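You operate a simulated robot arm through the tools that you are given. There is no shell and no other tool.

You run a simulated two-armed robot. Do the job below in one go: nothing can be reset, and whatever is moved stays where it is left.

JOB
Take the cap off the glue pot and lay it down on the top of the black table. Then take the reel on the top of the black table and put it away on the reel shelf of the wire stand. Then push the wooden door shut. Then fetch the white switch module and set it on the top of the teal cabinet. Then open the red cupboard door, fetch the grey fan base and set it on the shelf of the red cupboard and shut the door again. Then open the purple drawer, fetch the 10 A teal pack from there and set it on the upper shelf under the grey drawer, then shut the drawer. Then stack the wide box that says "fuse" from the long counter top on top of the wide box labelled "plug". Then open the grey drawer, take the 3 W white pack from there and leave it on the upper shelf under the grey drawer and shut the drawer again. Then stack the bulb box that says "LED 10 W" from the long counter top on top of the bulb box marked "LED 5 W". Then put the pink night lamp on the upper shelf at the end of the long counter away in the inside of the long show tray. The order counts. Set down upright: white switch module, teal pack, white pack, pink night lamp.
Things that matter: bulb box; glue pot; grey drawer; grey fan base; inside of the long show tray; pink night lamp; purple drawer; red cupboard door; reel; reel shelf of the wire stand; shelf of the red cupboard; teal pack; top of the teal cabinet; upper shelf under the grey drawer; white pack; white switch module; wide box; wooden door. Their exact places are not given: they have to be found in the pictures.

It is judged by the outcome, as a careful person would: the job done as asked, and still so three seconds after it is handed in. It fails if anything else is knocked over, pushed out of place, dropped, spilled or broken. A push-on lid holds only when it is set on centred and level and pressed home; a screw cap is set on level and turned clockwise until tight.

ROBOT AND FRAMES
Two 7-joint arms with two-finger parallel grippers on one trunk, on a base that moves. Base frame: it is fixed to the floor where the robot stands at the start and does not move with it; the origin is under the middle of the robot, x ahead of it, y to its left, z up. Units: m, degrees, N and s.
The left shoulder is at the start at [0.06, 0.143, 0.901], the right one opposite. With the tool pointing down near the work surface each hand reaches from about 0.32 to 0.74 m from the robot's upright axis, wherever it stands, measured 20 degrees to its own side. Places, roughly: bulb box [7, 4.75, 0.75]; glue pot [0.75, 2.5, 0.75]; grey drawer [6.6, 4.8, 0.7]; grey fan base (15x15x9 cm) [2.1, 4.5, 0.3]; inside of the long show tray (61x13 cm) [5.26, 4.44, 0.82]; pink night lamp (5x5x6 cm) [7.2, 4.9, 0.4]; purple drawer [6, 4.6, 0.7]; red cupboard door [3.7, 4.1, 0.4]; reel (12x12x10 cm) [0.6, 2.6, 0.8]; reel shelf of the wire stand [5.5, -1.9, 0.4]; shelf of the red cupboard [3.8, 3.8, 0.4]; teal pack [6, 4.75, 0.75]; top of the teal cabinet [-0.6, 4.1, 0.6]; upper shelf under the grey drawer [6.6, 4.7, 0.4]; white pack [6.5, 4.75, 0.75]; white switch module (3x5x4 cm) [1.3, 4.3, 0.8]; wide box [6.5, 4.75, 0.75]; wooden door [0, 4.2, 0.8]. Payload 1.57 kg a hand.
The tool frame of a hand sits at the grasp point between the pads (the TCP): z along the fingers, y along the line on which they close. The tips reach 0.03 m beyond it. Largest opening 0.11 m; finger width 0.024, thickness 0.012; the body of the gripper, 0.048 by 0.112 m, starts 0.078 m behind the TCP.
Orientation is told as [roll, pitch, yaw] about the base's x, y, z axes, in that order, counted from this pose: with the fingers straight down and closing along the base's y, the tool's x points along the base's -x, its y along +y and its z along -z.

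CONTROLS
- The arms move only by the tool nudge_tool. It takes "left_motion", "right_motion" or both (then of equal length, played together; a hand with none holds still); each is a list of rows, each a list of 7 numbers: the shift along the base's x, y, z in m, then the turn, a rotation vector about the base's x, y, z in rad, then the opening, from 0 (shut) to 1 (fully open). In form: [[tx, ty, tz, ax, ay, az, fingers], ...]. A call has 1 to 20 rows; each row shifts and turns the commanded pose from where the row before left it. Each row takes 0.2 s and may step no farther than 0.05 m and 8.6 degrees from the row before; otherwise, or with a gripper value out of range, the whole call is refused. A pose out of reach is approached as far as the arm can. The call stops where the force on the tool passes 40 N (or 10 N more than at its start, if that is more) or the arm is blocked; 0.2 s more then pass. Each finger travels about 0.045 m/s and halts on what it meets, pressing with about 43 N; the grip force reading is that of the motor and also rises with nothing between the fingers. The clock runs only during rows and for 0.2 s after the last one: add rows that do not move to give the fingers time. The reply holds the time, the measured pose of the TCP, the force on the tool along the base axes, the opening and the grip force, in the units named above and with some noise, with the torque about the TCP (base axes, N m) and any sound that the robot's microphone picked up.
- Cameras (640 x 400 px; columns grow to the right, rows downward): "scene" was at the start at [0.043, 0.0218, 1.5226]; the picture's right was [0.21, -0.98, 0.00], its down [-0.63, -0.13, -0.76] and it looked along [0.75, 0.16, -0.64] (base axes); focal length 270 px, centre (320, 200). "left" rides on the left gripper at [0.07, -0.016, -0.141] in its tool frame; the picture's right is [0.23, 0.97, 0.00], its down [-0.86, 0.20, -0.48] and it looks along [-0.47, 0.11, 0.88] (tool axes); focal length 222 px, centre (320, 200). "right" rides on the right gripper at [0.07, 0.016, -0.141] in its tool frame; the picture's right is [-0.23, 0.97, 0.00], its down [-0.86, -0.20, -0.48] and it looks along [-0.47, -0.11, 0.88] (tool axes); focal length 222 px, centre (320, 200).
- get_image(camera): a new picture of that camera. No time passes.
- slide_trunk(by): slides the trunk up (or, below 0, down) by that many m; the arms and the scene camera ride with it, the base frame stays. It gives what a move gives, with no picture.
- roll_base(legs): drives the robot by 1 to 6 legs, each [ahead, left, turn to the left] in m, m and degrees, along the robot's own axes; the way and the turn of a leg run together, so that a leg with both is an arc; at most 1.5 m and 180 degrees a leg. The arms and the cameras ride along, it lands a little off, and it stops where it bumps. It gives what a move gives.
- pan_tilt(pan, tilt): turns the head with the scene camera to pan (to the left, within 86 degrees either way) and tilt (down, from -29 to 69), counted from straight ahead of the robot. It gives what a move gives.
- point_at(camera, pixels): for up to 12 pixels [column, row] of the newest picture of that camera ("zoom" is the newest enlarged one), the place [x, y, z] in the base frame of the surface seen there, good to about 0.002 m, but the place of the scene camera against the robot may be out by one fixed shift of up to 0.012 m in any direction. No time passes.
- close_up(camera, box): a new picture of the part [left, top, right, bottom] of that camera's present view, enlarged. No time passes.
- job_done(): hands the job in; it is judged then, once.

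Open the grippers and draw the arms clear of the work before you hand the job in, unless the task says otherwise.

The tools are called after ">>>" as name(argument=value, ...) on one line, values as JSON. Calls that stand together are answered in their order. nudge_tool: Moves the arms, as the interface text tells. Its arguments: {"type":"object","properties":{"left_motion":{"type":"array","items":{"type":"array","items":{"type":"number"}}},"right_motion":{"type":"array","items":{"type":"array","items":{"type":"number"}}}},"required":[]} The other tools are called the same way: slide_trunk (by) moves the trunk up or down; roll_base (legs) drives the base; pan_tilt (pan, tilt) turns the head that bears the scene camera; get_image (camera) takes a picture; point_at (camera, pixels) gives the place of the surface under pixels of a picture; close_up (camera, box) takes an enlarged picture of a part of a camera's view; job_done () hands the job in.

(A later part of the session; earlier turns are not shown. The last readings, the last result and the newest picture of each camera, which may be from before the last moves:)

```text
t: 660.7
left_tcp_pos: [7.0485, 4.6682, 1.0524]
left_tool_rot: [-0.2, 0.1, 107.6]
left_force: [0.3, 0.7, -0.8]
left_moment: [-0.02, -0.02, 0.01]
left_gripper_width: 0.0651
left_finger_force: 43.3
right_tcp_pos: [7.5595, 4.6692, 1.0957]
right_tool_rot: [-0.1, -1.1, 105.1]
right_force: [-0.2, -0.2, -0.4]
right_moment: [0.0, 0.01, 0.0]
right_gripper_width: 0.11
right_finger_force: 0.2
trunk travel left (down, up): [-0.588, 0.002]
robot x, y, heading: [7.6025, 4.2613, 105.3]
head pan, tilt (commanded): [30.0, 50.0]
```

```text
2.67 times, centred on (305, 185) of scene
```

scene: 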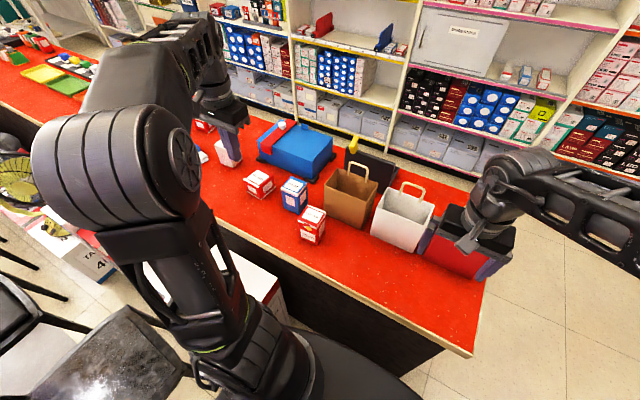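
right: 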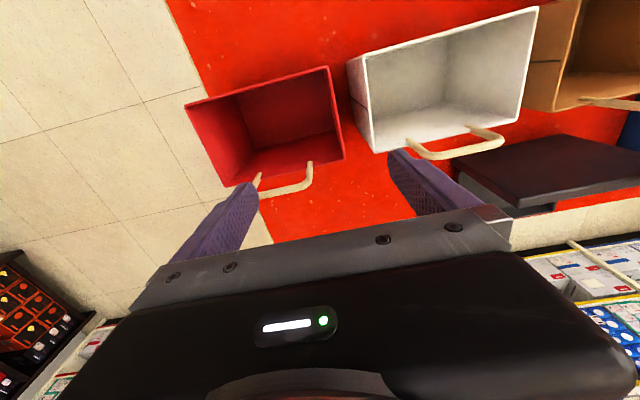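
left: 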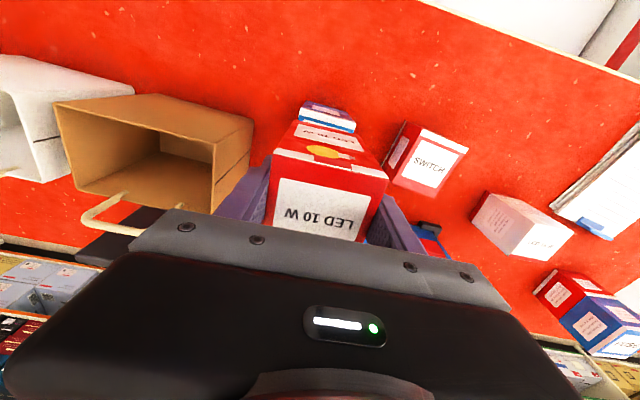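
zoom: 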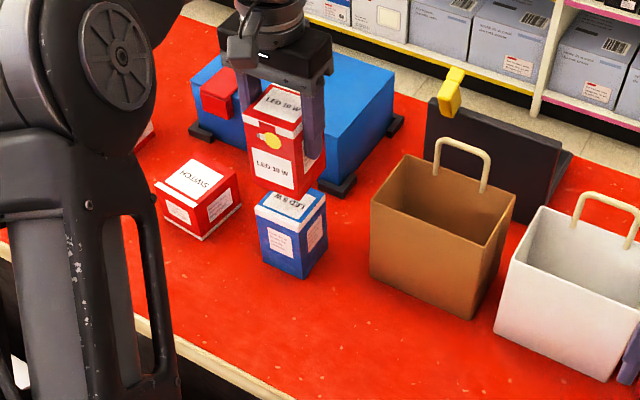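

LED 10 W is above LED 5 W. I correct by 3 mm and lower toward contact (expected z≈1.012).

>>> nudge_tool(left_motion=[[0.0013, -0.003, -0.02, 0, 0, 0, 0.35], [0, 0, -0.012, 0, 0, 0, 0.35], [0, 0, -0.003, 0, 0, 0, 0.35]])

>>> close_up(camera="scene", box=[260, 130, 350, 220])

```text
t: 661.5
left_tcp_pos: [7.0531, 4.6647, 1.0167]
left_tool_rot: [-0.1, -0.1, 107.7]
left_force: [0.8, 0.4, -0.8]
left_moment: [0.01, 0.02, -0.04]
left_gripper_width: 0.0653
left_finger_force: 42.9
right_tcp_pos: [7.5591, 4.6679, 1.096]
right_tool_rot: [-0.1, -1.1, 105.1]
right_force: [0.2, 0.6, -0.1]
right_moment: [0.01, 0.01, -0.02]
right_gripper_width: 0.1099
right_finger_force: 0.2
trunk travel left (down, up): [-0.588, 0.002]
robot x, y, heading: [7.6042, 4.2636, 105.4]
head pan, tilt (commanded): [30.0, 50.0]
```

```text
4.44 times, centred on (305, 175) of scene
```

zoom: 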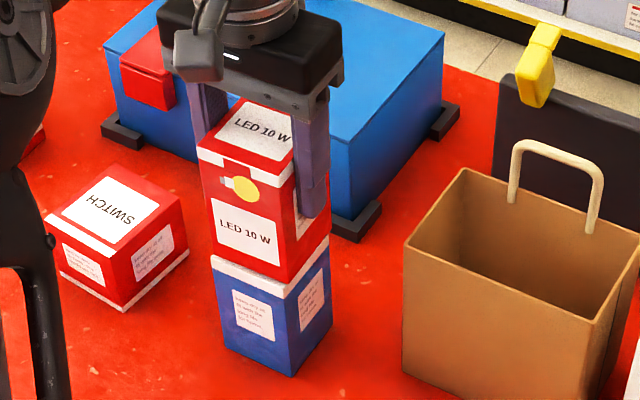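

The edges line up well in the zoom. I verify with a few points and then lower to contact.

>>> point_at(camera="zoom", pixels=[[225, 240], [275, 270], [235, 300], [275, 325], [300, 265], [320, 245], [302, 310], [322, 290]])

>>> nudge_tool(left_motion=[[0, 0, -0.002, 0, 0, 0, 0.35], [0, 0, -0.001, 0, 0, 0, 0.35]])

```text
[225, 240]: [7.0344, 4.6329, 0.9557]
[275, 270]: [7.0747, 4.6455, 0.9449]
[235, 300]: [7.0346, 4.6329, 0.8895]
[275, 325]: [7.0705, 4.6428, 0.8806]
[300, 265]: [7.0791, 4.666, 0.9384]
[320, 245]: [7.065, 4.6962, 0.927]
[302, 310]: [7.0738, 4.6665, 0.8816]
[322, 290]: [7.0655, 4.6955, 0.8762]
```

```text
t: 662.1
left_tcp_pos: [7.052, 4.6638, 1.0139]
left_tool_rot: [-0.1, -0.1, 107.5]
left_force: [-0.3, 0.2, -1.0]
left_moment: [0.03, 0.01, 0.0]
left_gripper_width: 0.0653
left_finger_force: 42.8
right_tcp_pos: [7.5601, 4.6687, 1.0953]
right_tool_rot: [-0.1, -1.2, 105.0]
right_force: [0.3, 0.5, 0.0]
right_moment: [0.02, 0.0, 0.01]
right_gripper_width: 0.11
right_finger_force: 0.1
trunk travel left (down, up): [-0.588, 0.002]
robot x, y, heading: [7.6035, 4.2603, 105.2]
head pan, tilt (commanded): [30.0, 50.0]
```

Alignment is within ~3 mm; I shift 2 mm and lower to contact.

>>> nudge_tool(left_motion=[[-0.002, -0.0005, -0.001, 0, 0, 0, 0.35]])

>>> nudge_tool(left_motion=[[0, 0, -0.001, 0, 0, 0, 0.35]])

>>> nudge_tool(left_motion=[[0, 0, -0.001, 0, 0, 0, 0.35]])

```text
t: 662.5
left_tcp_pos: [7.0502, 4.6662, 1.013]
left_tool_rot: [-0.1, 0.0, 107.6]
left_force: [-0.3, -0.3, -1.3]
left_moment: [-0.01, 0.03, 0.0]
left_gripper_width: 0.0652
left_finger_force: 42.8
right_tcp_pos: [7.5605, 4.6691, 1.0956]
right_tool_rot: [-0.1, -1.3, 105.1]
right_force: [0.0, -0.2, -0.5]
right_moment: [0.01, 0.02, 0.0]
right_gripper_width: 0.1099
right_finger_force: 0.0
trunk travel left (down, up): [-0.588, 0.002]
robot x, y, heading: [7.6049, 4.2616, 105.3]
head pan, tilt (commanded): [30.0, 50.0]
```

```text
t: 662.9
left_tcp_pos: [7.0513, 4.6646, 1.0121]
left_tool_rot: [-0.1, 0.0, 107.6]
left_force: [0.7, -0.3, -0.5]
left_moment: [0.01, 0.03, 0.03]
left_gripper_width: 0.0651
left_finger_force: 43.1
right_tcp_pos: [7.5598, 4.6694, 1.096]
right_tool_rot: [-0.1, -1.2, 105.1]
right_force: [0.8, -0.6, 0.8]
right_moment: [-0.03, -0.03, 0.0]
right_gripper_width: 0.1101
right_finger_force: 0.1
trunk travel left (down, up): [-0.588, 0.002]
robot x, y, heading: [7.6049, 4.2621, 105.2]
head pan, tilt (commanded): [30.0, 50.0]
```

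```text
t: 663.3
left_tcp_pos: [7.0509, 4.6638, 1.0119]
left_tool_rot: [-0.1, -0.2, 107.6]
left_force: [-1.7, 0.0, 6.4]
left_moment: [-0.11, 0.16, -0.03]
left_gripper_width: 0.0653
left_finger_force: 42.9
right_tcp_pos: [7.5602, 4.6691, 1.0966]
right_tool_rot: [-0.1, -1.3, 105.2]
right_force: [0.0, 0.4, -0.5]
right_moment: [-0.03, 0.01, 0.0]
right_gripper_width: 0.1099
right_finger_force: 0.0
trunk travel left (down, up): [-0.588, 0.002]
robot x, y, heading: [7.603, 4.2595, 105.5]
head pan, tilt (commanded): [30.0, 50.0]
```

Contact (6.4 N). I open the fingers and rise straight up.

>>> nudge_tool(left_motion=[[0, 0, 0, 0, 0, 0, 0.65], [0, 0, 0, 0, 0, 0, 0.85], [0, 0, 0, 0, 0, 0, 0.85], [0, 0, 0.03, 0, 0, 0, 0.85], [0, 0, 0.045, 0, 0, 0, 0.85], [0, 0, 0.04, 0, 0, 0, 0.85]])

>>> close_up(camera="scene", box=[230, 100, 380, 220])

>>> get_image(camera="left")

```text
t: 664.7
left_tcp_pos: [7.0549, 4.6632, 1.1153]
left_tool_rot: [-0.4, 0.8, 107.5]
left_force: [-0.4, -0.4, 0.1]
left_moment: [-0.02, 0.02, 0.01]
left_gripper_width: 0.0936
left_finger_force: 0.1
left hand out of reach, approached as far as the arm can: row 6
right_tcp_pos: [7.5609, 4.6696, 1.0954]
right_tool_rot: [0.0, -1.1, 105.0]
right_force: [1.3, -0.2, -0.3]
right_moment: [-0.01, 0.02, -0.02]
right_gripper_width: 0.1101
right_finger_force: 0.1
trunk travel left (down, up): [-0.588, 0.002]
robot x, y, heading: [7.6074, 4.2627, 105.2]
head pan, tilt (commanded): [30.0, 50.0]
```

```text
3.33 times, centred on (305, 160) of scene
```

zoom: 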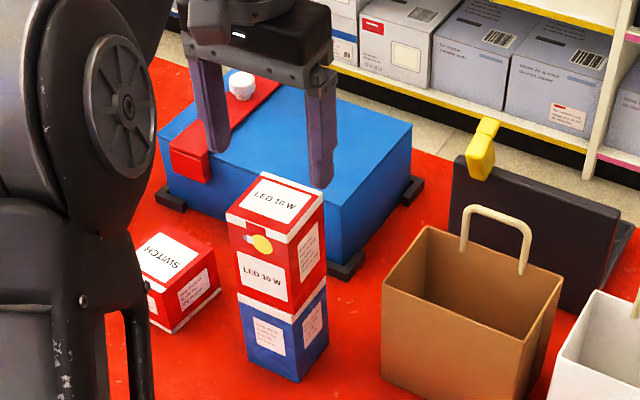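

```text
taken
```

left: 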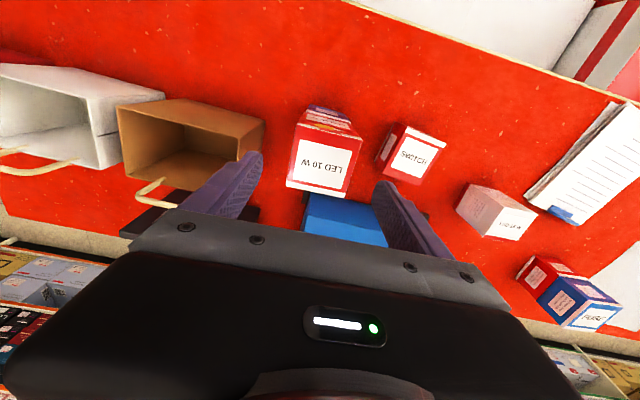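

LED 10 W sits squarely on LED 5 W. I draw the left hand back and return by the same way to the wall side for the pink night lamp.

>>> nudge_tool(left_motion=[[0.0121, -0.0433, 0.01, 0, 0, 0, 0.85], [0.0121, -0.0433, 0.01, 0, 0, 0, 0.85], [0.0121, -0.0433, 0.01, 0, 0, 0, 0.6], [0.0121, -0.0433, 0, 0, 0, 0, 0.6]])

>>> roll_base(legs=[[-0.02, -0.65, 0]])

>>> roll_base(legs=[[1.0, 0, 0], [0, -0.38, 0]])

>>> pan_tilt(pan=60, tilt=35)

>>> get_image(camera="scene")

```text
t: 665.7
left_tcp_pos: [7.1003, 4.489, 1.1549]
left_tool_rot: [-0.1, -0.1, 107.6]
left_force: [-0.6, -0.9, 0.0]
left_moment: [0.02, -0.01, -0.02]
left_gripper_width: 0.0659
left_finger_force: 0.1
right_tcp_pos: [7.56, 4.6677, 1.096]
right_tool_rot: [-0.1, -1.2, 105.0]
right_force: [0.4, -0.1, 0.6]
right_moment: [0.02, -0.02, 0.01]
right_gripper_width: 0.1101
right_finger_force: 0.1
trunk travel left (down, up): [-0.588, 0.002]
robot x, y, heading: [7.6073, 4.2621, 105.0]
head pan, tilt (commanded): [30.0, 50.0]
```

```text
t: 669.3
left_tcp_pos: [7.7239, 4.6406, 1.1545]
left_tool_rot: [-0.2, 0.0, 107.3]
left_force: [1.0, 0.7, 0.2]
left_moment: [0.0, 0.03, -0.01]
left_gripper_width: 0.0662
left_finger_force: 0.0
right_tcp_pos: [8.1849, 4.8174, 1.0944]
right_tool_rot: [0.1, -1.2, 104.8]
right_force: [0.0, -0.1, -0.1]
right_moment: [-0.02, 0.0, 0.0]
right_gripper_width: 0.1099
right_finger_force: 0.1
trunk travel left (down, up): [-0.588, 0.002]
robot x, y, heading: [8.2284, 4.4099, 105.0]
head pan, tilt (commanded): [30.0, 50.0]
```

```text
t: 676.5
left_tcp_pos: [7.8226, 5.7067, 1.1535]
left_tool_rot: [-0.1, 0.0, 107.5]
left_force: [0.8, 0.0, 0.6]
left_moment: [-0.02, 0.01, 0.01]
left_gripper_width: 0.0661
left_finger_force: 0.1
right_tcp_pos: [8.2833, 5.8856, 1.0956]
right_tool_rot: [0.0, -1.2, 105.0]
right_force: [0.1, -0.4, -0.6]
right_moment: [0.0, 0.02, 0.0]
right_gripper_width: 0.11
right_finger_force: 0.1
trunk travel left (down, up): [-0.588, 0.002]
robot x, y, heading: [8.3231, 5.4767, 105.4]
head pan, tilt (commanded): [30.0, 50.0]
```

```text
t: 677.4
left_tcp_pos: [7.8226, 5.7074, 1.153]
left_tool_rot: [0.0, -0.1, 107.6]
left_force: [0.3, 0.4, -0.1]
left_moment: [-0.04, -0.02, 0.03]
left_gripper_width: 0.0662
left_finger_force: 0.1
right_tcp_pos: [8.283, 5.885, 1.0958]
right_tool_rot: [-0.1, -1.2, 105.0]
right_force: [0.2, 0.7, 0.1]
right_moment: [0.0, 0.01, 0.02]
right_gripper_width: 0.1103
right_finger_force: 0.0
trunk travel left (down, up): [-0.588, 0.002]
robot x, y, heading: [8.328, 5.4792, 105.1]
head pan, tilt (commanded): [60.0, 35.0]
```

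```text
taken
```

scene: 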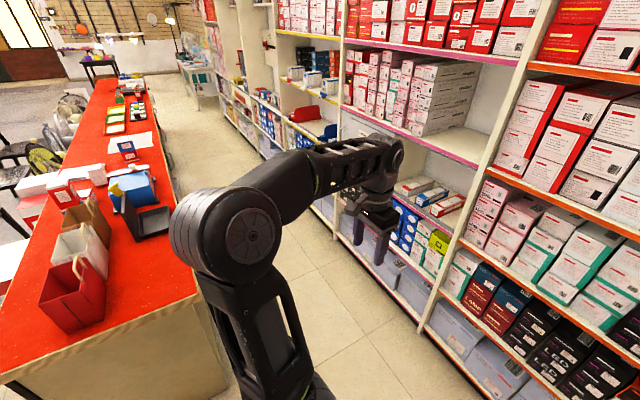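

I turn around, back off to aisle centre, and sidle toward the end compartment with the pink lamp.

>>> roll_base(legs=[[0, 0, -179.6], [-0.42, 0, 0]])

>>> roll_base(legs=[[0, -1.2, 0]])

>>> pan_tilt(pan=0, tilt=45)

>>> get_image(camera="scene")

```text
t: 687.2
left_tcp_pos: [8.711, 5.6752, 1.1535]
left_tool_rot: [-0.1, -0.1, -68.5]
left_force: [0.1, 1.2, -0.1]
left_moment: [0.0, -0.03, -0.01]
left_gripper_width: 0.066
left_finger_force: 0.1
right_tcp_pos: [8.2635, 5.4652, 1.0952]
right_tool_rot: [-0.1, -1.3, -71.2]
right_force: [-0.5, 0.6, 0.3]
right_moment: [-0.04, 0.0, -0.01]
right_gripper_width: 0.1097
right_finger_force: 0.2
trunk travel left (down, up): [-0.588, 0.002]
robot x, y, heading: [8.19, 5.8684, -70.9]
head pan, tilt (commanded): [60.0, 35.0]
```

```text
t: 693.3
left_tcp_pos: [7.5796, 5.2817, 1.1529]
left_tool_rot: [-0.1, 0.0, -68.3]
left_force: [-0.9, -0.2, 0.1]
left_moment: [-0.04, -0.03, 0.03]
left_gripper_width: 0.0659
left_finger_force: 0.0
right_tcp_pos: [7.1336, 5.0706, 1.096]
right_tool_rot: [-0.1, -1.2, -70.8]
right_force: [0.9, 0.5, 0.3]
right_moment: [-0.06, -0.04, 0.0]
right_gripper_width: 0.1102
right_finger_force: 0.0
trunk travel left (down, up): [-0.588, 0.002]
robot x, y, heading: [7.0631, 5.4737, -70.7]
head pan, tilt (commanded): [60.0, 35.0]
```

```text
t: 694.6
left_tcp_pos: [7.5811, 5.2819, 1.1526]
left_tool_rot: [-0.1, 0.1, -68.3]
left_force: [0.3, -0.3, -0.3]
left_moment: [0.0, 0.01, 0.01]
left_gripper_width: 0.0658
left_finger_force: 0.0
right_tcp_pos: [7.1344, 5.0712, 1.097]
right_tool_rot: [0.0, -1.2, -70.9]
right_force: [0.0, 0.3, -0.2]
right_moment: [-0.03, 0.02, 0.0]
right_gripper_width: 0.1099
right_finger_force: 0.1
trunk travel left (down, up): [-0.588, 0.002]
robot x, y, heading: [7.0621, 5.4708, -70.7]
head pan, tilt (commanded): [0.0, 45.0]
```

```text
taken
```

scene: 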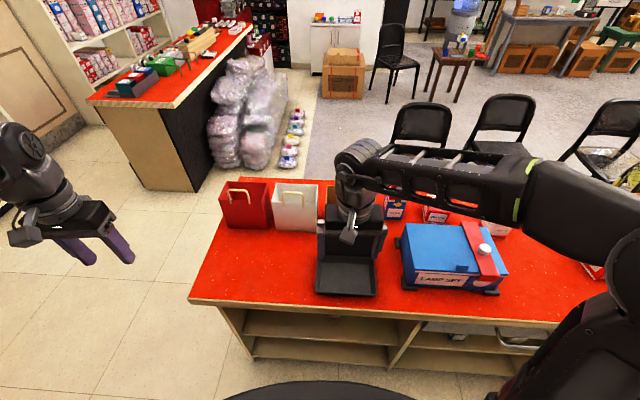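

I square up, back off, and lower the trunk for the shelf.

>>> roll_base(legs=[[-0.27, 0, -3.7]])

>>> slide_trunk(by=-0.4)

>>> get_image(camera="scene")

```text
t: 696.4
left_tcp_pos: [7.4881, 5.5017, 1.1539]
left_tool_rot: [-0.1, -0.2, -72.0]
left_force: [0.2, 1.1, 0.8]
left_moment: [-0.02, -0.01, 0.01]
left_gripper_width: 0.0661
left_finger_force: 0.0
right_tcp_pos: [7.0284, 5.3188, 1.096]
right_tool_rot: [0.0, -1.2, -74.5]
right_force: [-0.7, 0.5, 0.5]
right_moment: [-0.03, 0.0, 0.03]
right_gripper_width: 0.1103
right_finger_force: 0.2
trunk travel left (down, up): [-0.588, 0.002]
robot x, y, heading: [6.9829, 5.7233, -74.4]
head pan, tilt (commanded): [0.0, 45.0]
```

```text
t: 700.3
left_tcp_pos: [7.4887, 5.5012, 0.7519]
left_tool_rot: [-0.1, -0.1, -72.1]
left_force: [-1.1, 0.1, -0.7]
left_moment: [-0.01, -0.01, 0.0]
left_gripper_width: 0.0658
left_finger_force: 0.0
right_tcp_pos: [7.0299, 5.3182, 0.6952]
right_tool_rot: [-0.1, -1.2, -74.6]
right_force: [1.0, -0.4, -0.3]
right_moment: [-0.01, 0.01, -0.02]
right_gripper_width: 0.11
right_finger_force: 0.1
trunk travel left (down, up): [-0.188, 0.402]
robot x, y, heading: [6.9828, 5.7254, -74.3]
head pan, tilt (commanded): [0.0, 45.0]
```

```text
taken
```

scene: 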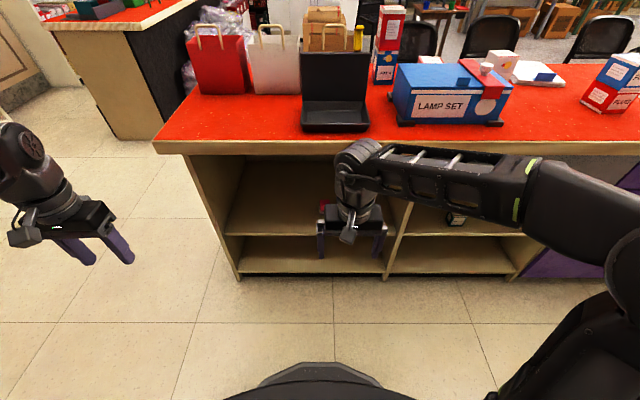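

The pink lamp is behind my right hand at (325,205). I extend and tilt the right hand 50° forward.

>>> nudge_tool(right_motion=[[0.0121, -0.0433, 0, 0, 0, 0, 0.8], [0.0121, -0.0433, 0, 0, 0, 0, 0.75], [0.0054, -0.0193, -0.01, -0.1396, -0.0391, 0, 0.75], [0.0054, -0.0193, -0.01, -0.1396, -0.0391, 0, 0.75], [0, 0, -0.01, -0.1396, -0.0391, 0, 0.75], [0, 0, -0.01, -0.1396, -0.0391, 0, 0.75], [0, 0, 0, -0.1396, -0.0391, 0, 0.75], [0, 0, 0, -0.1396, -0.0391, 0, 0.75]])

>>> get_image(camera="right")

>>> get_image(camera="scene")

```text
t: 702.1
left_tcp_pos: [7.4874, 5.5007, 0.7539]
left_tool_rot: [-0.2, -0.1, -72.0]
left_force: [1.0, 1.1, -0.9]
left_moment: [0.0, 0.0, 0.01]
left_gripper_width: 0.0658
left_finger_force: 0.1
right_tcp_pos: [7.0631, 5.1941, 0.6554]
right_tool_rot: [0.2, -51.0, -74.7]
right_force: [-0.9, -0.5, -0.6]
right_moment: [0.0, 0.02, 0.02]
right_gripper_width: 0.0827
right_finger_force: 0.1
trunk travel left (down, up): [-0.188, 0.402]
robot x, y, heading: [6.9824, 5.7221, -74.4]
head pan, tilt (commanded): [0.0, 45.0]
```

```text
taken
```

right: 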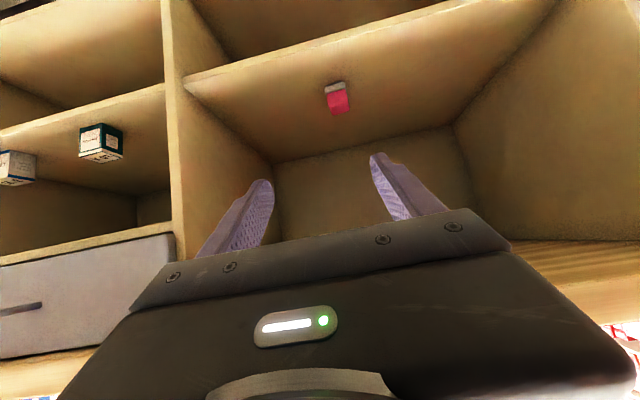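

```text
taken
```

scene: 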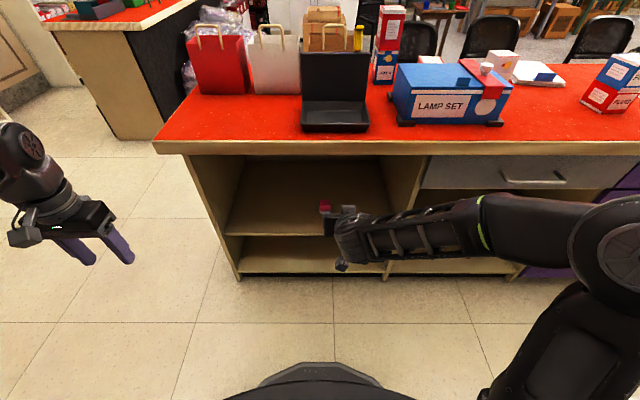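

The wrist camera sees the pink lamp at (337,98). I zoom and measure it.

>>> close_up(camera="right", box=[300, 70, 380, 125])

>>> point_at(camera="zoom", pixels=[[280, 110], [300, 150], [290, 200], [370, 130], [380, 190], [330, 235], [300, 285], [390, 270], [340, 300], [250, 100]])

```text
7.27 times, centred on (340, 98) of right
```

zoom: 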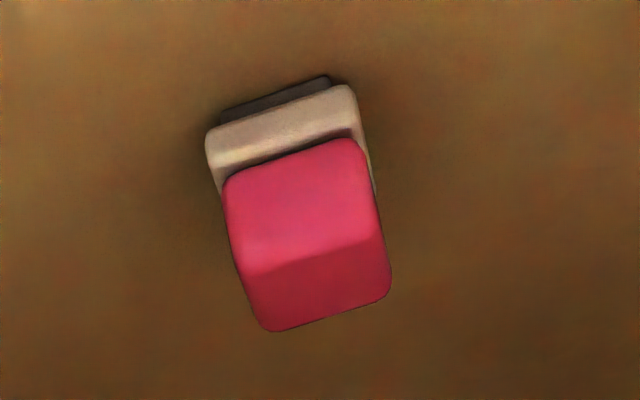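

```text
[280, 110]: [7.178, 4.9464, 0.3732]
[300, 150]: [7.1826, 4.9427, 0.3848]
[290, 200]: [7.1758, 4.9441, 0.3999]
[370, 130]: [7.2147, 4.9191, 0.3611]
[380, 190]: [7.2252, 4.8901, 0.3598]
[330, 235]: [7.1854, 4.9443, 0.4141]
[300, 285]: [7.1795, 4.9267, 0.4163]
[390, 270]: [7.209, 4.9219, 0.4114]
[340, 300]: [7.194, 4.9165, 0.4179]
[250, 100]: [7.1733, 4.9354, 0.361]
```

The lamp's centre is (7.184,4.917), z 0.36–0.418, aligned with the shelf. I lower the trunk and drive so that the hand comes in line with it.

>>> slide_trunk(by=-0.18)

>>> roll_base(legs=[[0, 0.044, 0], [0.19, 0, 0]])

>>> get_image(camera="right")

>>> point_at(camera="right", pixels=[[320, 110], [320, 130], [320, 145], [300, 120], [345, 115]])

```text
t: 704.1
left_tcp_pos: [7.4886, 5.4992, 0.5734]
left_tool_rot: [-0.1, -0.1, -71.9]
left_force: [0.6, 0.3, 0.6]
left_moment: [0.0, 0.0, 0.02]
left_gripper_width: 0.0657
left_finger_force: 0.1
right_tcp_pos: [7.0631, 5.1943, 0.4762]
right_tool_rot: [0.2, -50.9, -74.6]
right_force: [0.5, 0.2, -0.1]
right_moment: [0.0, 0.01, -0.02]
right_gripper_width: 0.0822
right_finger_force: 0.0
trunk travel left (down, up): [-0.008, 0.582]
robot x, y, heading: [6.9809, 5.7248, -74.2]
head pan, tilt (commanded): [0.0, 45.0]
```

```text
t: 706.1
left_tcp_pos: [7.5798, 5.3295, 0.5724]
left_tool_rot: [-0.1, 0.0, -72.2]
left_force: [-0.4, 0.5, -0.2]
left_moment: [-0.01, 0.01, 0.01]
left_gripper_width: 0.0659
left_finger_force: 0.1
right_tcp_pos: [7.1533, 5.0248, 0.4759]
right_tool_rot: [0.2, -51.0, -74.8]
right_force: [-1.4, -0.4, 0.7]
right_moment: [0.01, 0.01, -0.01]
right_gripper_width: 0.0823
right_finger_force: 0.0
trunk travel left (down, up): [-0.008, 0.582]
robot x, y, heading: [7.0755, 5.5538, -74.4]
head pan, tilt (commanded): [0.0, 45.0]
```

```text
taken
```

right: 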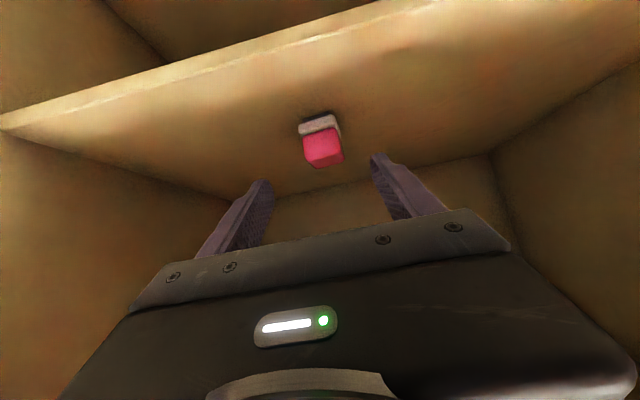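

```text
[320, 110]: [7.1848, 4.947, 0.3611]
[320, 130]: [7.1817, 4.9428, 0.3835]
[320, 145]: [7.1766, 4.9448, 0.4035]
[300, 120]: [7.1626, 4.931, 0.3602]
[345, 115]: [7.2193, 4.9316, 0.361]
```

The lamp is centred ahead of the fingers. I slide in along the tool axis.

>>> nudge_tool(right_motion=[[0.0077, -0.027, -0.0199, 0, 0, 0, 0.75], [0.0077, -0.027, -0.0199, 0, 0, 0, 0.75], [0.0077, -0.027, -0.0199, 0, 0, 0, 0.75]])

>>> get_image(camera="right")

>>> point_at(camera="right", pixels=[[320, 160], [320, 175], [320, 190], [300, 170], [340, 165], [320, 200]])

```text
t: 706.9
left_tcp_pos: [7.5795, 5.3295, 0.5727]
left_tool_rot: [0.0, 0.0, -72.3]
left_force: [-0.6, 0.2, 0.0]
left_moment: [-0.05, -0.01, -0.01]
left_gripper_width: 0.0659
left_finger_force: 0.0
right_tcp_pos: [7.1783, 4.9434, 0.4154]
right_tool_rot: [0.0, -51.2, -74.7]
right_force: [-0.3, -0.4, 0.8]
right_moment: [0.01, -0.02, 0.01]
right_gripper_width: 0.0827
right_finger_force: 0.0
trunk travel left (down, up): [-0.008, 0.582]
robot x, y, heading: [7.0737, 5.5551, -74.7]
head pan, tilt (commanded): [0.0, 45.0]
```

```text
taken
```

right: 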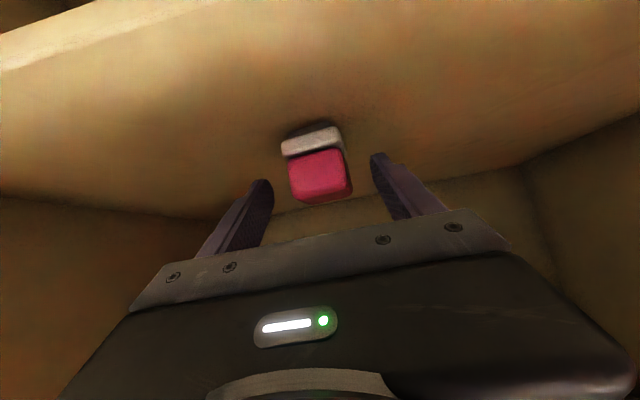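

```text
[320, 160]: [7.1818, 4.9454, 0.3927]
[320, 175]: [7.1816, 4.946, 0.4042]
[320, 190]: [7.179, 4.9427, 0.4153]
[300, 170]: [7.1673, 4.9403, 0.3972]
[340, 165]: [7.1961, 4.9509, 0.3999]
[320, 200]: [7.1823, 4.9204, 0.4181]
```

I make the last step and close on the lamp.

>>> nudge_tool(right_motion=[[0.0062, -0.0264, -0.0189, 0, 0, 0, 0.75], [0, 0, 0, 0, 0, 0, 0.75], [0, 0, 0, 0, 0, 0, 0.45], [0, 0, 0, 0, 0, 0, 0.25], [0, 0, 0, 0, 0, 0, 0.25], [0, 0, 0, 0, 0, 0, 0.25], [0, 0, 0, 0, 0, 0, 0.25]])

>>> get_image(camera="right")

```text
t: 708.5
left_tcp_pos: [7.5808, 5.3293, 0.5728]
left_tool_rot: [-0.1, 0.0, -72.2]
left_force: [-0.2, -0.8, 0.3]
left_moment: [0.05, -0.01, -0.02]
left_gripper_width: 0.0658
left_finger_force: 0.1
right_tcp_pos: [7.1844, 4.9166, 0.3975]
right_tool_rot: [0.2, -51.0, -74.7]
right_force: [0.5, -0.2, 0.2]
right_moment: [0.01, -0.04, 0.01]
right_gripper_width: 0.0449
right_finger_force: 38.5
trunk travel left (down, up): [-0.008, 0.582]
robot x, y, heading: [7.0738, 5.556, -74.2]
head pan, tilt (commanded): [0.0, 45.0]
```

```text
taken
```

right: 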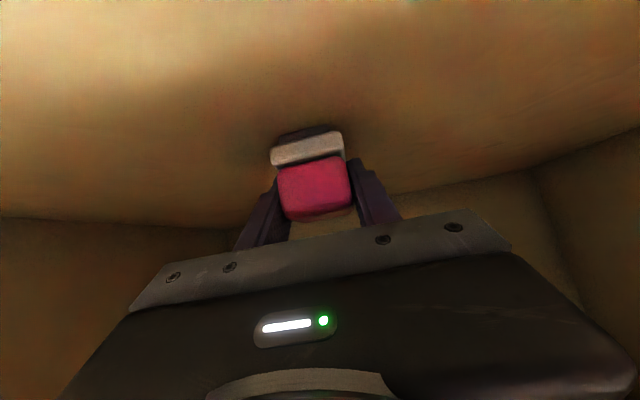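

Gripped at 45 mm. I lift 3 cm and back out.

>>> nudge_tool(right_motion=[[0, 0, 0.01, 0, 0, 0, 0.25], [0, 0, 0.02, 0, 0, 0, 0.25]])

>>> roll_base(legs=[[-0.2, 0, 0]])

>>> get_image(camera="right")

>>> slide_trunk(by=0.4)

>>> slide_trunk(by=0.18)

```text
t: 709.1
left_tcp_pos: [7.5801, 5.3286, 0.575]
left_tool_rot: [-0.1, -0.1, -72.3]
left_force: [1.2, -0.5, -0.6]
left_moment: [-0.01, -0.04, 0.03]
left_gripper_width: 0.0659
left_finger_force: 0.0
right_tcp_pos: [7.1837, 4.9164, 0.4274]
right_tool_rot: [0.1, -51.0, -74.9]
right_force: [0.4, 0.2, -1.4]
right_moment: [-0.01, -0.02, 0.03]
right_gripper_width: 0.0448
right_finger_force: 43.3
trunk travel left (down, up): [-0.008, 0.582]
robot x, y, heading: [7.0751, 5.5557, -74.5]
head pan, tilt (commanded): [0.0, 45.0]
```

```text
t: 710.7
left_tcp_pos: [7.5267, 5.5211, 0.5729]
left_tool_rot: [-0.1, 0.0, -72.3]
left_force: [-0.7, -0.3, -0.2]
left_moment: [0.0, -0.01, -0.05]
left_gripper_width: 0.0659
left_finger_force: 0.1
right_tcp_pos: [7.1314, 5.1064, 0.4268]
right_tool_rot: [0.2, -51.0, -74.8]
right_force: [0.6, -0.3, -0.7]
right_moment: [-0.01, -0.01, -0.01]
right_gripper_width: 0.0451
right_finger_force: 42.4
trunk travel left (down, up): [-0.008, 0.582]
robot x, y, heading: [7.0228, 5.7441, -74.3]
head pan, tilt (commanded): [0.0, 45.0]
```

```text
taken
```

right: 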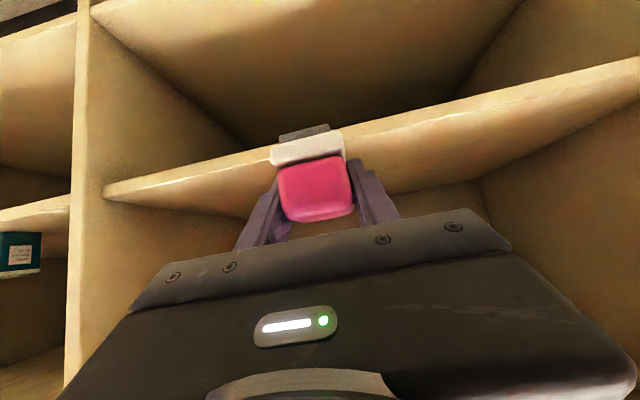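

```text
t: 713.8
left_tcp_pos: [7.5267, 5.5225, 0.9387]
left_tool_rot: [-0.1, -0.1, -72.2]
left_force: [0.4, -0.4, 0.0]
left_moment: [-0.02, 0.0, -0.04]
left_gripper_width: 0.0661
left_finger_force: 0.1
right_tcp_pos: [7.1291, 5.1155, 0.7801]
right_tool_rot: [-0.1, -49.3, -74.5]
right_force: [0.7, 1.4, -1.5]
right_moment: [-0.13, -0.06, -0.02]
right_gripper_width: 0.0447
right_finger_force: 43.1
trunk travel left (down, up): [-0.373, 0.217]
robot x, y, heading: [7.0258, 5.7451, -74.4]
head pan, tilt (commanded): [0.0, 45.0]
stopped: the force on the tool passed its limit at 58 N (the readings are from after the stop); the commanded pose is now the measured one
```

```text
t: 714.4
left_tcp_pos: [7.5279, 5.5218, 0.9572]
left_tool_rot: [-0.2, -0.1, -72.2]
left_force: [0.2, 0.8, -0.3]
left_moment: [-0.04, -0.03, -0.04]
left_gripper_width: 0.066
left_finger_force: 0.0
right_tcp_pos: [7.1272, 5.1218, 0.7876]
right_tool_rot: [0.1, -47.9, -74.4]
right_force: [-0.9, 0.9, -1.5]
right_moment: [-0.03, -0.01, 0.0]
right_gripper_width: 0.0449
right_finger_force: 42.9
trunk travel left (down, up): [-0.391, 0.199]
robot x, y, heading: [7.0193, 5.7461, -74.7]
head pan, tilt (commanded): [0.0, 45.0]
stopped: the force on the tool passed its limit at 57 N (the readings are from after the stop); the commanded pose is now the measured one
```

The hand caught under the counter's overhang while rising. I lower 4 cm at once and look at the lamp.

>>> slide_trunk(by=-0.05)

>>> get_image(camera="right")

>>> get_image(camera="scene")

```text
t: 715.3
left_tcp_pos: [7.5269, 5.5198, 0.9059]
left_tool_rot: [-0.2, 0.0, -72.2]
left_force: [-0.3, -0.5, 0.5]
left_moment: [-0.01, -0.03, 0.01]
left_gripper_width: 0.0659
left_finger_force: 0.0
right_tcp_pos: [7.1272, 5.1199, 0.7379]
right_tool_rot: [0.1, -47.9, -74.5]
right_force: [0.5, -0.2, 0.3]
right_moment: [0.0, -0.01, 0.03]
right_gripper_width: 0.0448
right_finger_force: 43.0
trunk travel left (down, up): [-0.341, 0.249]
robot x, y, heading: [7.0207, 5.7494, -74.3]
head pan, tilt (commanded): [0.0, 45.0]
```

```text
taken
```

right: 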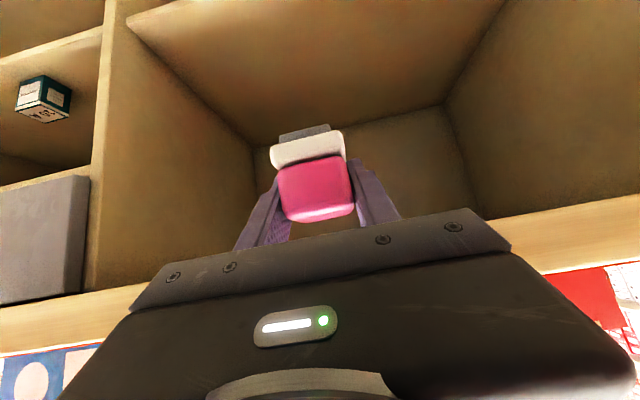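

```text
taken
```

scene: 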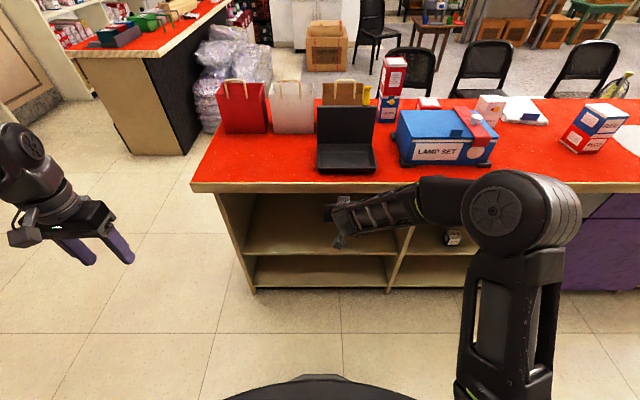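

The lamp is still held as before (base and pink top unchanged in the view). I restore the 3° tilt, back out further and only then raise.

>>> roll_base(legs=[[-0.05, 0, 0]])

>>> nudge_tool(right_motion=[[-0.0108, 0.0385, 0, -0.026, -0.0073, 0, 0.25], [-0.0054, 0.0193, 0, -0.026, -0.0073, 0, 0.25]])

>>> get_image(camera="right")

```text
t: 716.2
left_tcp_pos: [7.5131, 5.5705, 0.9074]
left_tool_rot: [-0.1, -0.1, -72.1]
left_force: [0.9, -0.1, 0.0]
left_moment: [0.0, 0.01, 0.02]
left_gripper_width: 0.0661
left_finger_force: 0.1
right_tcp_pos: [7.1141, 5.1702, 0.7365]
right_tool_rot: [0.1, -47.9, -74.4]
right_force: [0.5, 0.0, -1.1]
right_moment: [-0.02, 0.0, -0.03]
right_gripper_width: 0.0448
right_finger_force: 42.7
trunk travel left (down, up): [-0.341, 0.249]
robot x, y, heading: [7.0079, 5.7962, -74.7]
head pan, tilt (commanded): [0.0, 45.0]
```

```text
t: 716.9
left_tcp_pos: [7.5137, 5.5689, 0.906]
left_tool_rot: [-0.1, 0.0, -72.2]
left_force: [0.5, 0.5, -0.4]
left_moment: [0.0, 0.02, 0.01]
left_gripper_width: 0.0658
left_finger_force: 0.0
right_tcp_pos: [7.0992, 5.2267, 0.7369]
right_tool_rot: [0.0, -51.0, -74.5]
right_force: [0.1, 0.7, -1.2]
right_moment: [-0.01, -0.03, -0.02]
right_gripper_width: 0.0448
right_finger_force: 42.4
trunk travel left (down, up): [-0.341, 0.249]
robot x, y, heading: [7.0089, 5.7952, -74.5]
head pan, tilt (commanded): [0.0, 45.0]
```

```text
taken
```

right: 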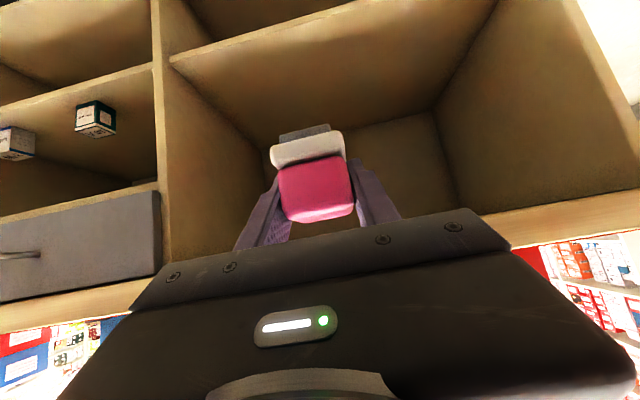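

I check the lamp is upright in the grip by measuring its front face at two heights.

>>> close_up(camera="right", box=[260, 110, 370, 240])

>>> point_at(camera="zoom", pixels=[[250, 130], [250, 190], [250, 240], [250, 290], [330, 120], [330, 180], [330, 240], [330, 280], [290, 320], [220, 260], [380, 230]])

```text
3.08 times, centred on (315, 175) of right
```

zoom: 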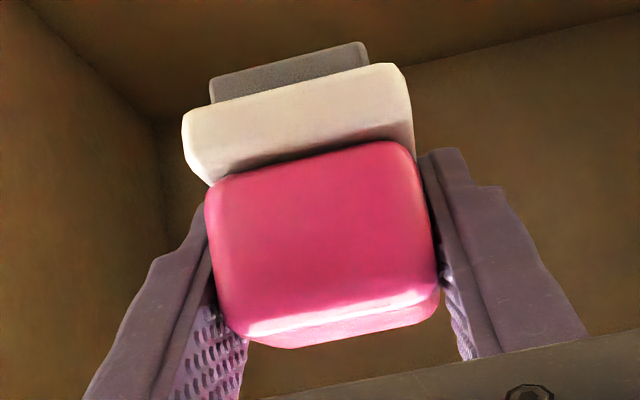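

```text
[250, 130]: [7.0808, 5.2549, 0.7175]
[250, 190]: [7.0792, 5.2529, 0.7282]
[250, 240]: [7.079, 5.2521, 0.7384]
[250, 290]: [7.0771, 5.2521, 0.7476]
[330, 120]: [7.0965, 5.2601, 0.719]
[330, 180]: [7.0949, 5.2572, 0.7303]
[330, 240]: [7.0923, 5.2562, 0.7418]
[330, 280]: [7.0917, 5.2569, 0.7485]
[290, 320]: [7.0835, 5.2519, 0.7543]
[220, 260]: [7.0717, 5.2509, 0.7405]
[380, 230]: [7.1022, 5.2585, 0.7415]
```

The lamp is upright in the grip and clear of the overhang. I raise the trunk and sidle right along the aisle toward the show tray.

>>> slide_trunk(by=0.24)

>>> get_image(camera="scene")

```text
t: 719.4
left_tcp_pos: [7.5141, 5.5697, 1.1461]
left_tool_rot: [-0.1, 0.1, -72.0]
left_force: [0.1, 0.6, 0.2]
left_moment: [0.01, -0.02, 0.01]
left_gripper_width: 0.0658
left_finger_force: 0.1
right_tcp_pos: [7.0983, 5.2261, 0.9764]
right_tool_rot: [0.2, -51.1, -74.5]
right_force: [0.1, 0.3, -0.9]
right_moment: [-0.03, 0.01, 0.01]
right_gripper_width: 0.0445
right_finger_force: 43.1
trunk travel left (down, up): [-0.581, 0.009]
robot x, y, heading: [7.0113, 5.7984, -74.7]
head pan, tilt (commanded): [0.0, 45.0]
```

```text
taken
```

scene: 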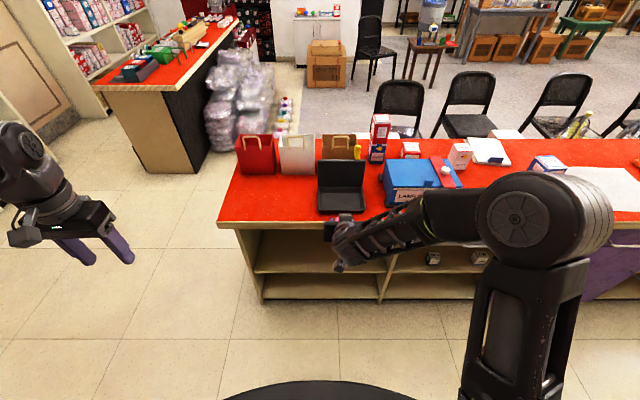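

I step 8 cm ahead (away from the wall shelves) and sidle right 1.9 m in two legs.

>>> roll_base(legs=[[0.08, 0, 0.3], [0, -1.0, 0]])

>>> roll_base(legs=[[0, -0.9, 0]])

>>> pan_tilt(pan=0, tilt=45)

>>> get_image(camera="scene")

```text
t: 725.1
left_tcp_pos: [6.5915, 5.2258, 1.1461]
left_tool_rot: [-0.1, 0.1, -70.6]
left_force: [0.8, -0.3, 0.4]
left_moment: [-0.02, 0.0, 0.0]
left_gripper_width: 0.0658
left_finger_force: 0.1
right_tcp_pos: [6.1845, 4.8729, 0.9762]
right_tool_rot: [0.2, -50.9, -72.9]
right_force: [-0.8, -1.0, -1.2]
right_moment: [0.05, -0.05, 0.0]
right_gripper_width: 0.0446
right_finger_force: 43.0
trunk travel left (down, up): [-0.581, 0.009]
robot x, y, heading: [6.0788, 5.4424, -73.0]
head pan, tilt (commanded): [0.0, 45.0]
```

```text
t: 729.9
left_tcp_pos: [5.7281, 4.9612, 1.1462]
left_tool_rot: [-0.1, 0.0, -70.2]
left_force: [0.6, 0.2, 0.0]
left_moment: [0.0, 0.0, 0.03]
left_gripper_width: 0.0662
left_finger_force: 0.1
right_tcp_pos: [5.3237, 4.6026, 0.976]
right_tool_rot: [0.2, -51.1, -72.4]
right_force: [0.0, 0.0, 0.2]
right_moment: [-0.01, -0.04, 0.04]
right_gripper_width: 0.0446
right_finger_force: 42.5
trunk travel left (down, up): [-0.581, 0.009]
robot x, y, heading: [5.2125, 5.1716, -72.3]
head pan, tilt (commanded): [0.0, 45.0]
```

```text
t: 730.5
left_tcp_pos: [5.7277, 4.9613, 1.1461]
left_tool_rot: [-0.1, 0.0, -70.0]
left_force: [0.6, -0.2, 0.0]
left_moment: [-0.02, 0.0, -0.01]
left_gripper_width: 0.0661
left_finger_force: 0.0
right_tcp_pos: [5.3248, 4.6039, 0.976]
right_tool_rot: [0.1, -51.0, -72.3]
right_force: [0.3, -0.9, -0.9]
right_moment: [-0.03, -0.02, 0.0]
right_gripper_width: 0.0445
right_finger_force: 43.1
trunk travel left (down, up): [-0.581, 0.009]
robot x, y, heading: [5.2123, 5.1708, -72.4]
head pan, tilt (commanded): [0.0, 45.0]
```

```text
taken
```

scene: 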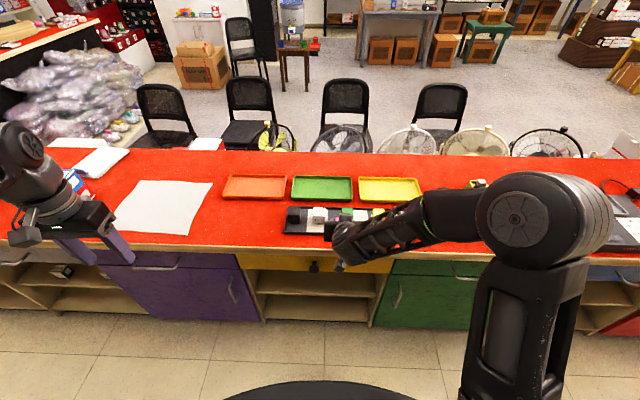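

The black long show tray is at (290–450, 205–235), with modules standing in it. I zoom to find a free spot.

>>> close_up(camera="scene", box=[270, 165, 480, 275])

>>> point_at(camera="zoom", pixels=[[50, 140], [45, 205], [80, 145], [155, 145], [230, 145], [110, 180], [190, 185], [120, 205], [300, 145], [60, 200]])

>>> get_image(camera="right")

```text
3.05 times, centred on (375, 220) of scene
```

zoom: 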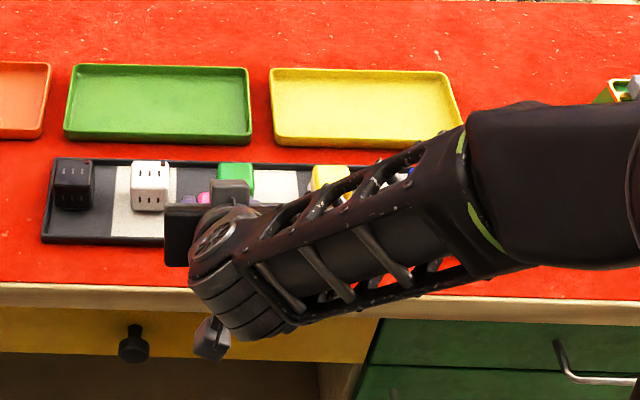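

```text
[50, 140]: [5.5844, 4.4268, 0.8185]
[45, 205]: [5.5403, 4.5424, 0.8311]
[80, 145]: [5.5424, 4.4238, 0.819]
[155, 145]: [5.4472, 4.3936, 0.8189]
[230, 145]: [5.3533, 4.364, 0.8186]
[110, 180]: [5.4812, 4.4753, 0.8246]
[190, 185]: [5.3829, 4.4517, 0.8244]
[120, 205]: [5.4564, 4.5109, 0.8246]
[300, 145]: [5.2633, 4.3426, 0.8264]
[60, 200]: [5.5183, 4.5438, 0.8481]
```

```text
taken
```

right: 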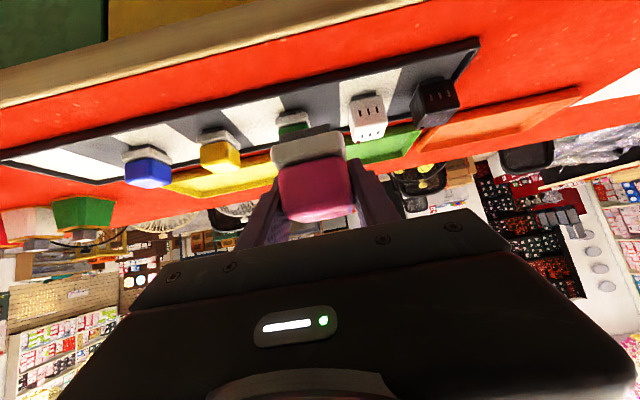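

The tray holds a black and a white module and green, yellow and blue lamps; its right end beyond the blue lamp is free. I measure the tray and items with the wrist camera.

>>> close_up(camera="right", box=[0, 30, 320, 220])

>>> point_at(camera="right", pixels=[[470, 47], [10, 153], [30, 160], [60, 155], [95, 175], [148, 165], [148, 182], [125, 135], [180, 135], [215, 150], [260, 120], [75, 145]])

```text
2.00 times, centred on (160, 125) of right
```

zoom: 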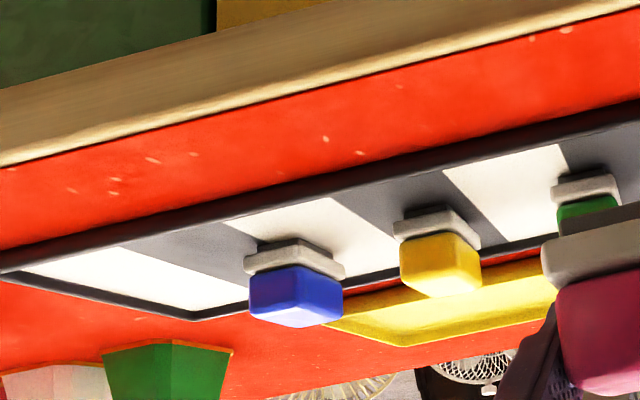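

```text
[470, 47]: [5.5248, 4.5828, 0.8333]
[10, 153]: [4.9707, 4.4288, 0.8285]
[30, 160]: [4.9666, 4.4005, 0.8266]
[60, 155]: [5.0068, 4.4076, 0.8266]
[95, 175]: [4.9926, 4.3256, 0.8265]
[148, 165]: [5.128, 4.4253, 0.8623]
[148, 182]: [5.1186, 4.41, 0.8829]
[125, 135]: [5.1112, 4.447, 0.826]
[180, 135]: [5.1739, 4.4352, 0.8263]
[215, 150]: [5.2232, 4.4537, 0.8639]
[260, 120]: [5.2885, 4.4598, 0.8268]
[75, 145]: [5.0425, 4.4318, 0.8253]
```

Slots are spaced 0.1 m; the free one at the right end is centred at a≈6.03, d≈2.86 (floor z 0.8265). I square up and sidle right 0.32 m.

>>> roll_base(legs=[[0, -0.318, -2.0]])

>>> get_image(camera="right")

>>> get_image(camera="scene")

```text
t: 732.6
left_tcp_pos: [5.4165, 4.8534, 1.1467]
left_tool_rot: [-0.1, 0.0, -71.9]
left_force: [-0.4, -0.6, -0.2]
left_moment: [-0.01, -0.01, 0.03]
left_gripper_width: 0.0662
left_finger_force: 0.1
right_tcp_pos: [5.0028, 4.5087, 0.9763]
right_tool_rot: [0.1, -51.1, -74.3]
right_force: [-0.3, -0.3, 0.3]
right_moment: [0.02, -0.03, -0.02]
right_gripper_width: 0.0448
right_finger_force: 42.7
trunk travel left (down, up): [-0.581, 0.009]
robot x, y, heading: [4.9101, 5.0847, -74.3]
head pan, tilt (commanded): [0.0, 45.0]
```

```text
taken
```

right: 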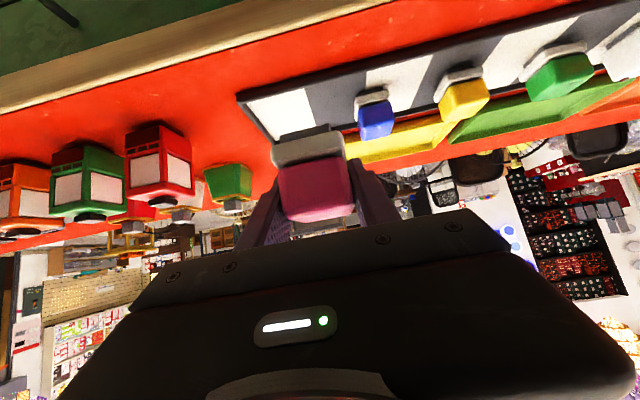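

```text
taken
```

scene: 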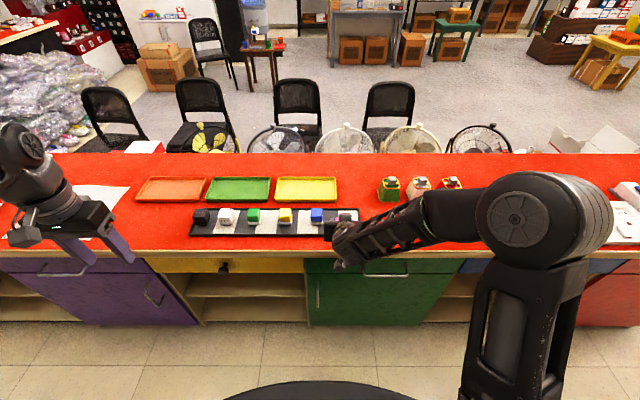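

I measure the tray's right end, the blue lamp and the lantern on the right.

>>> point_at(camera="right", pixels=[[242, 97], [262, 115], [290, 110], [265, 100], [320, 88], [375, 115], [360, 125], [395, 120], [190, 160], [160, 170], [250, 180], [272, 138]])

```text
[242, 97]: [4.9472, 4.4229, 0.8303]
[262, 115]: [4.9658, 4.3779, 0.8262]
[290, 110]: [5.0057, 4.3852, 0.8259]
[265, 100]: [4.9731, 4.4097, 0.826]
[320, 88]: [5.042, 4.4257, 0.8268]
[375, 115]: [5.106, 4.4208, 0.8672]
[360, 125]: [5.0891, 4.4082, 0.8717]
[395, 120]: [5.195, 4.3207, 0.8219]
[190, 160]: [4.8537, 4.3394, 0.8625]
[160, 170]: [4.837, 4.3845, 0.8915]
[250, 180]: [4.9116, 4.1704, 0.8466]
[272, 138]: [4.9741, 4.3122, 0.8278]
```

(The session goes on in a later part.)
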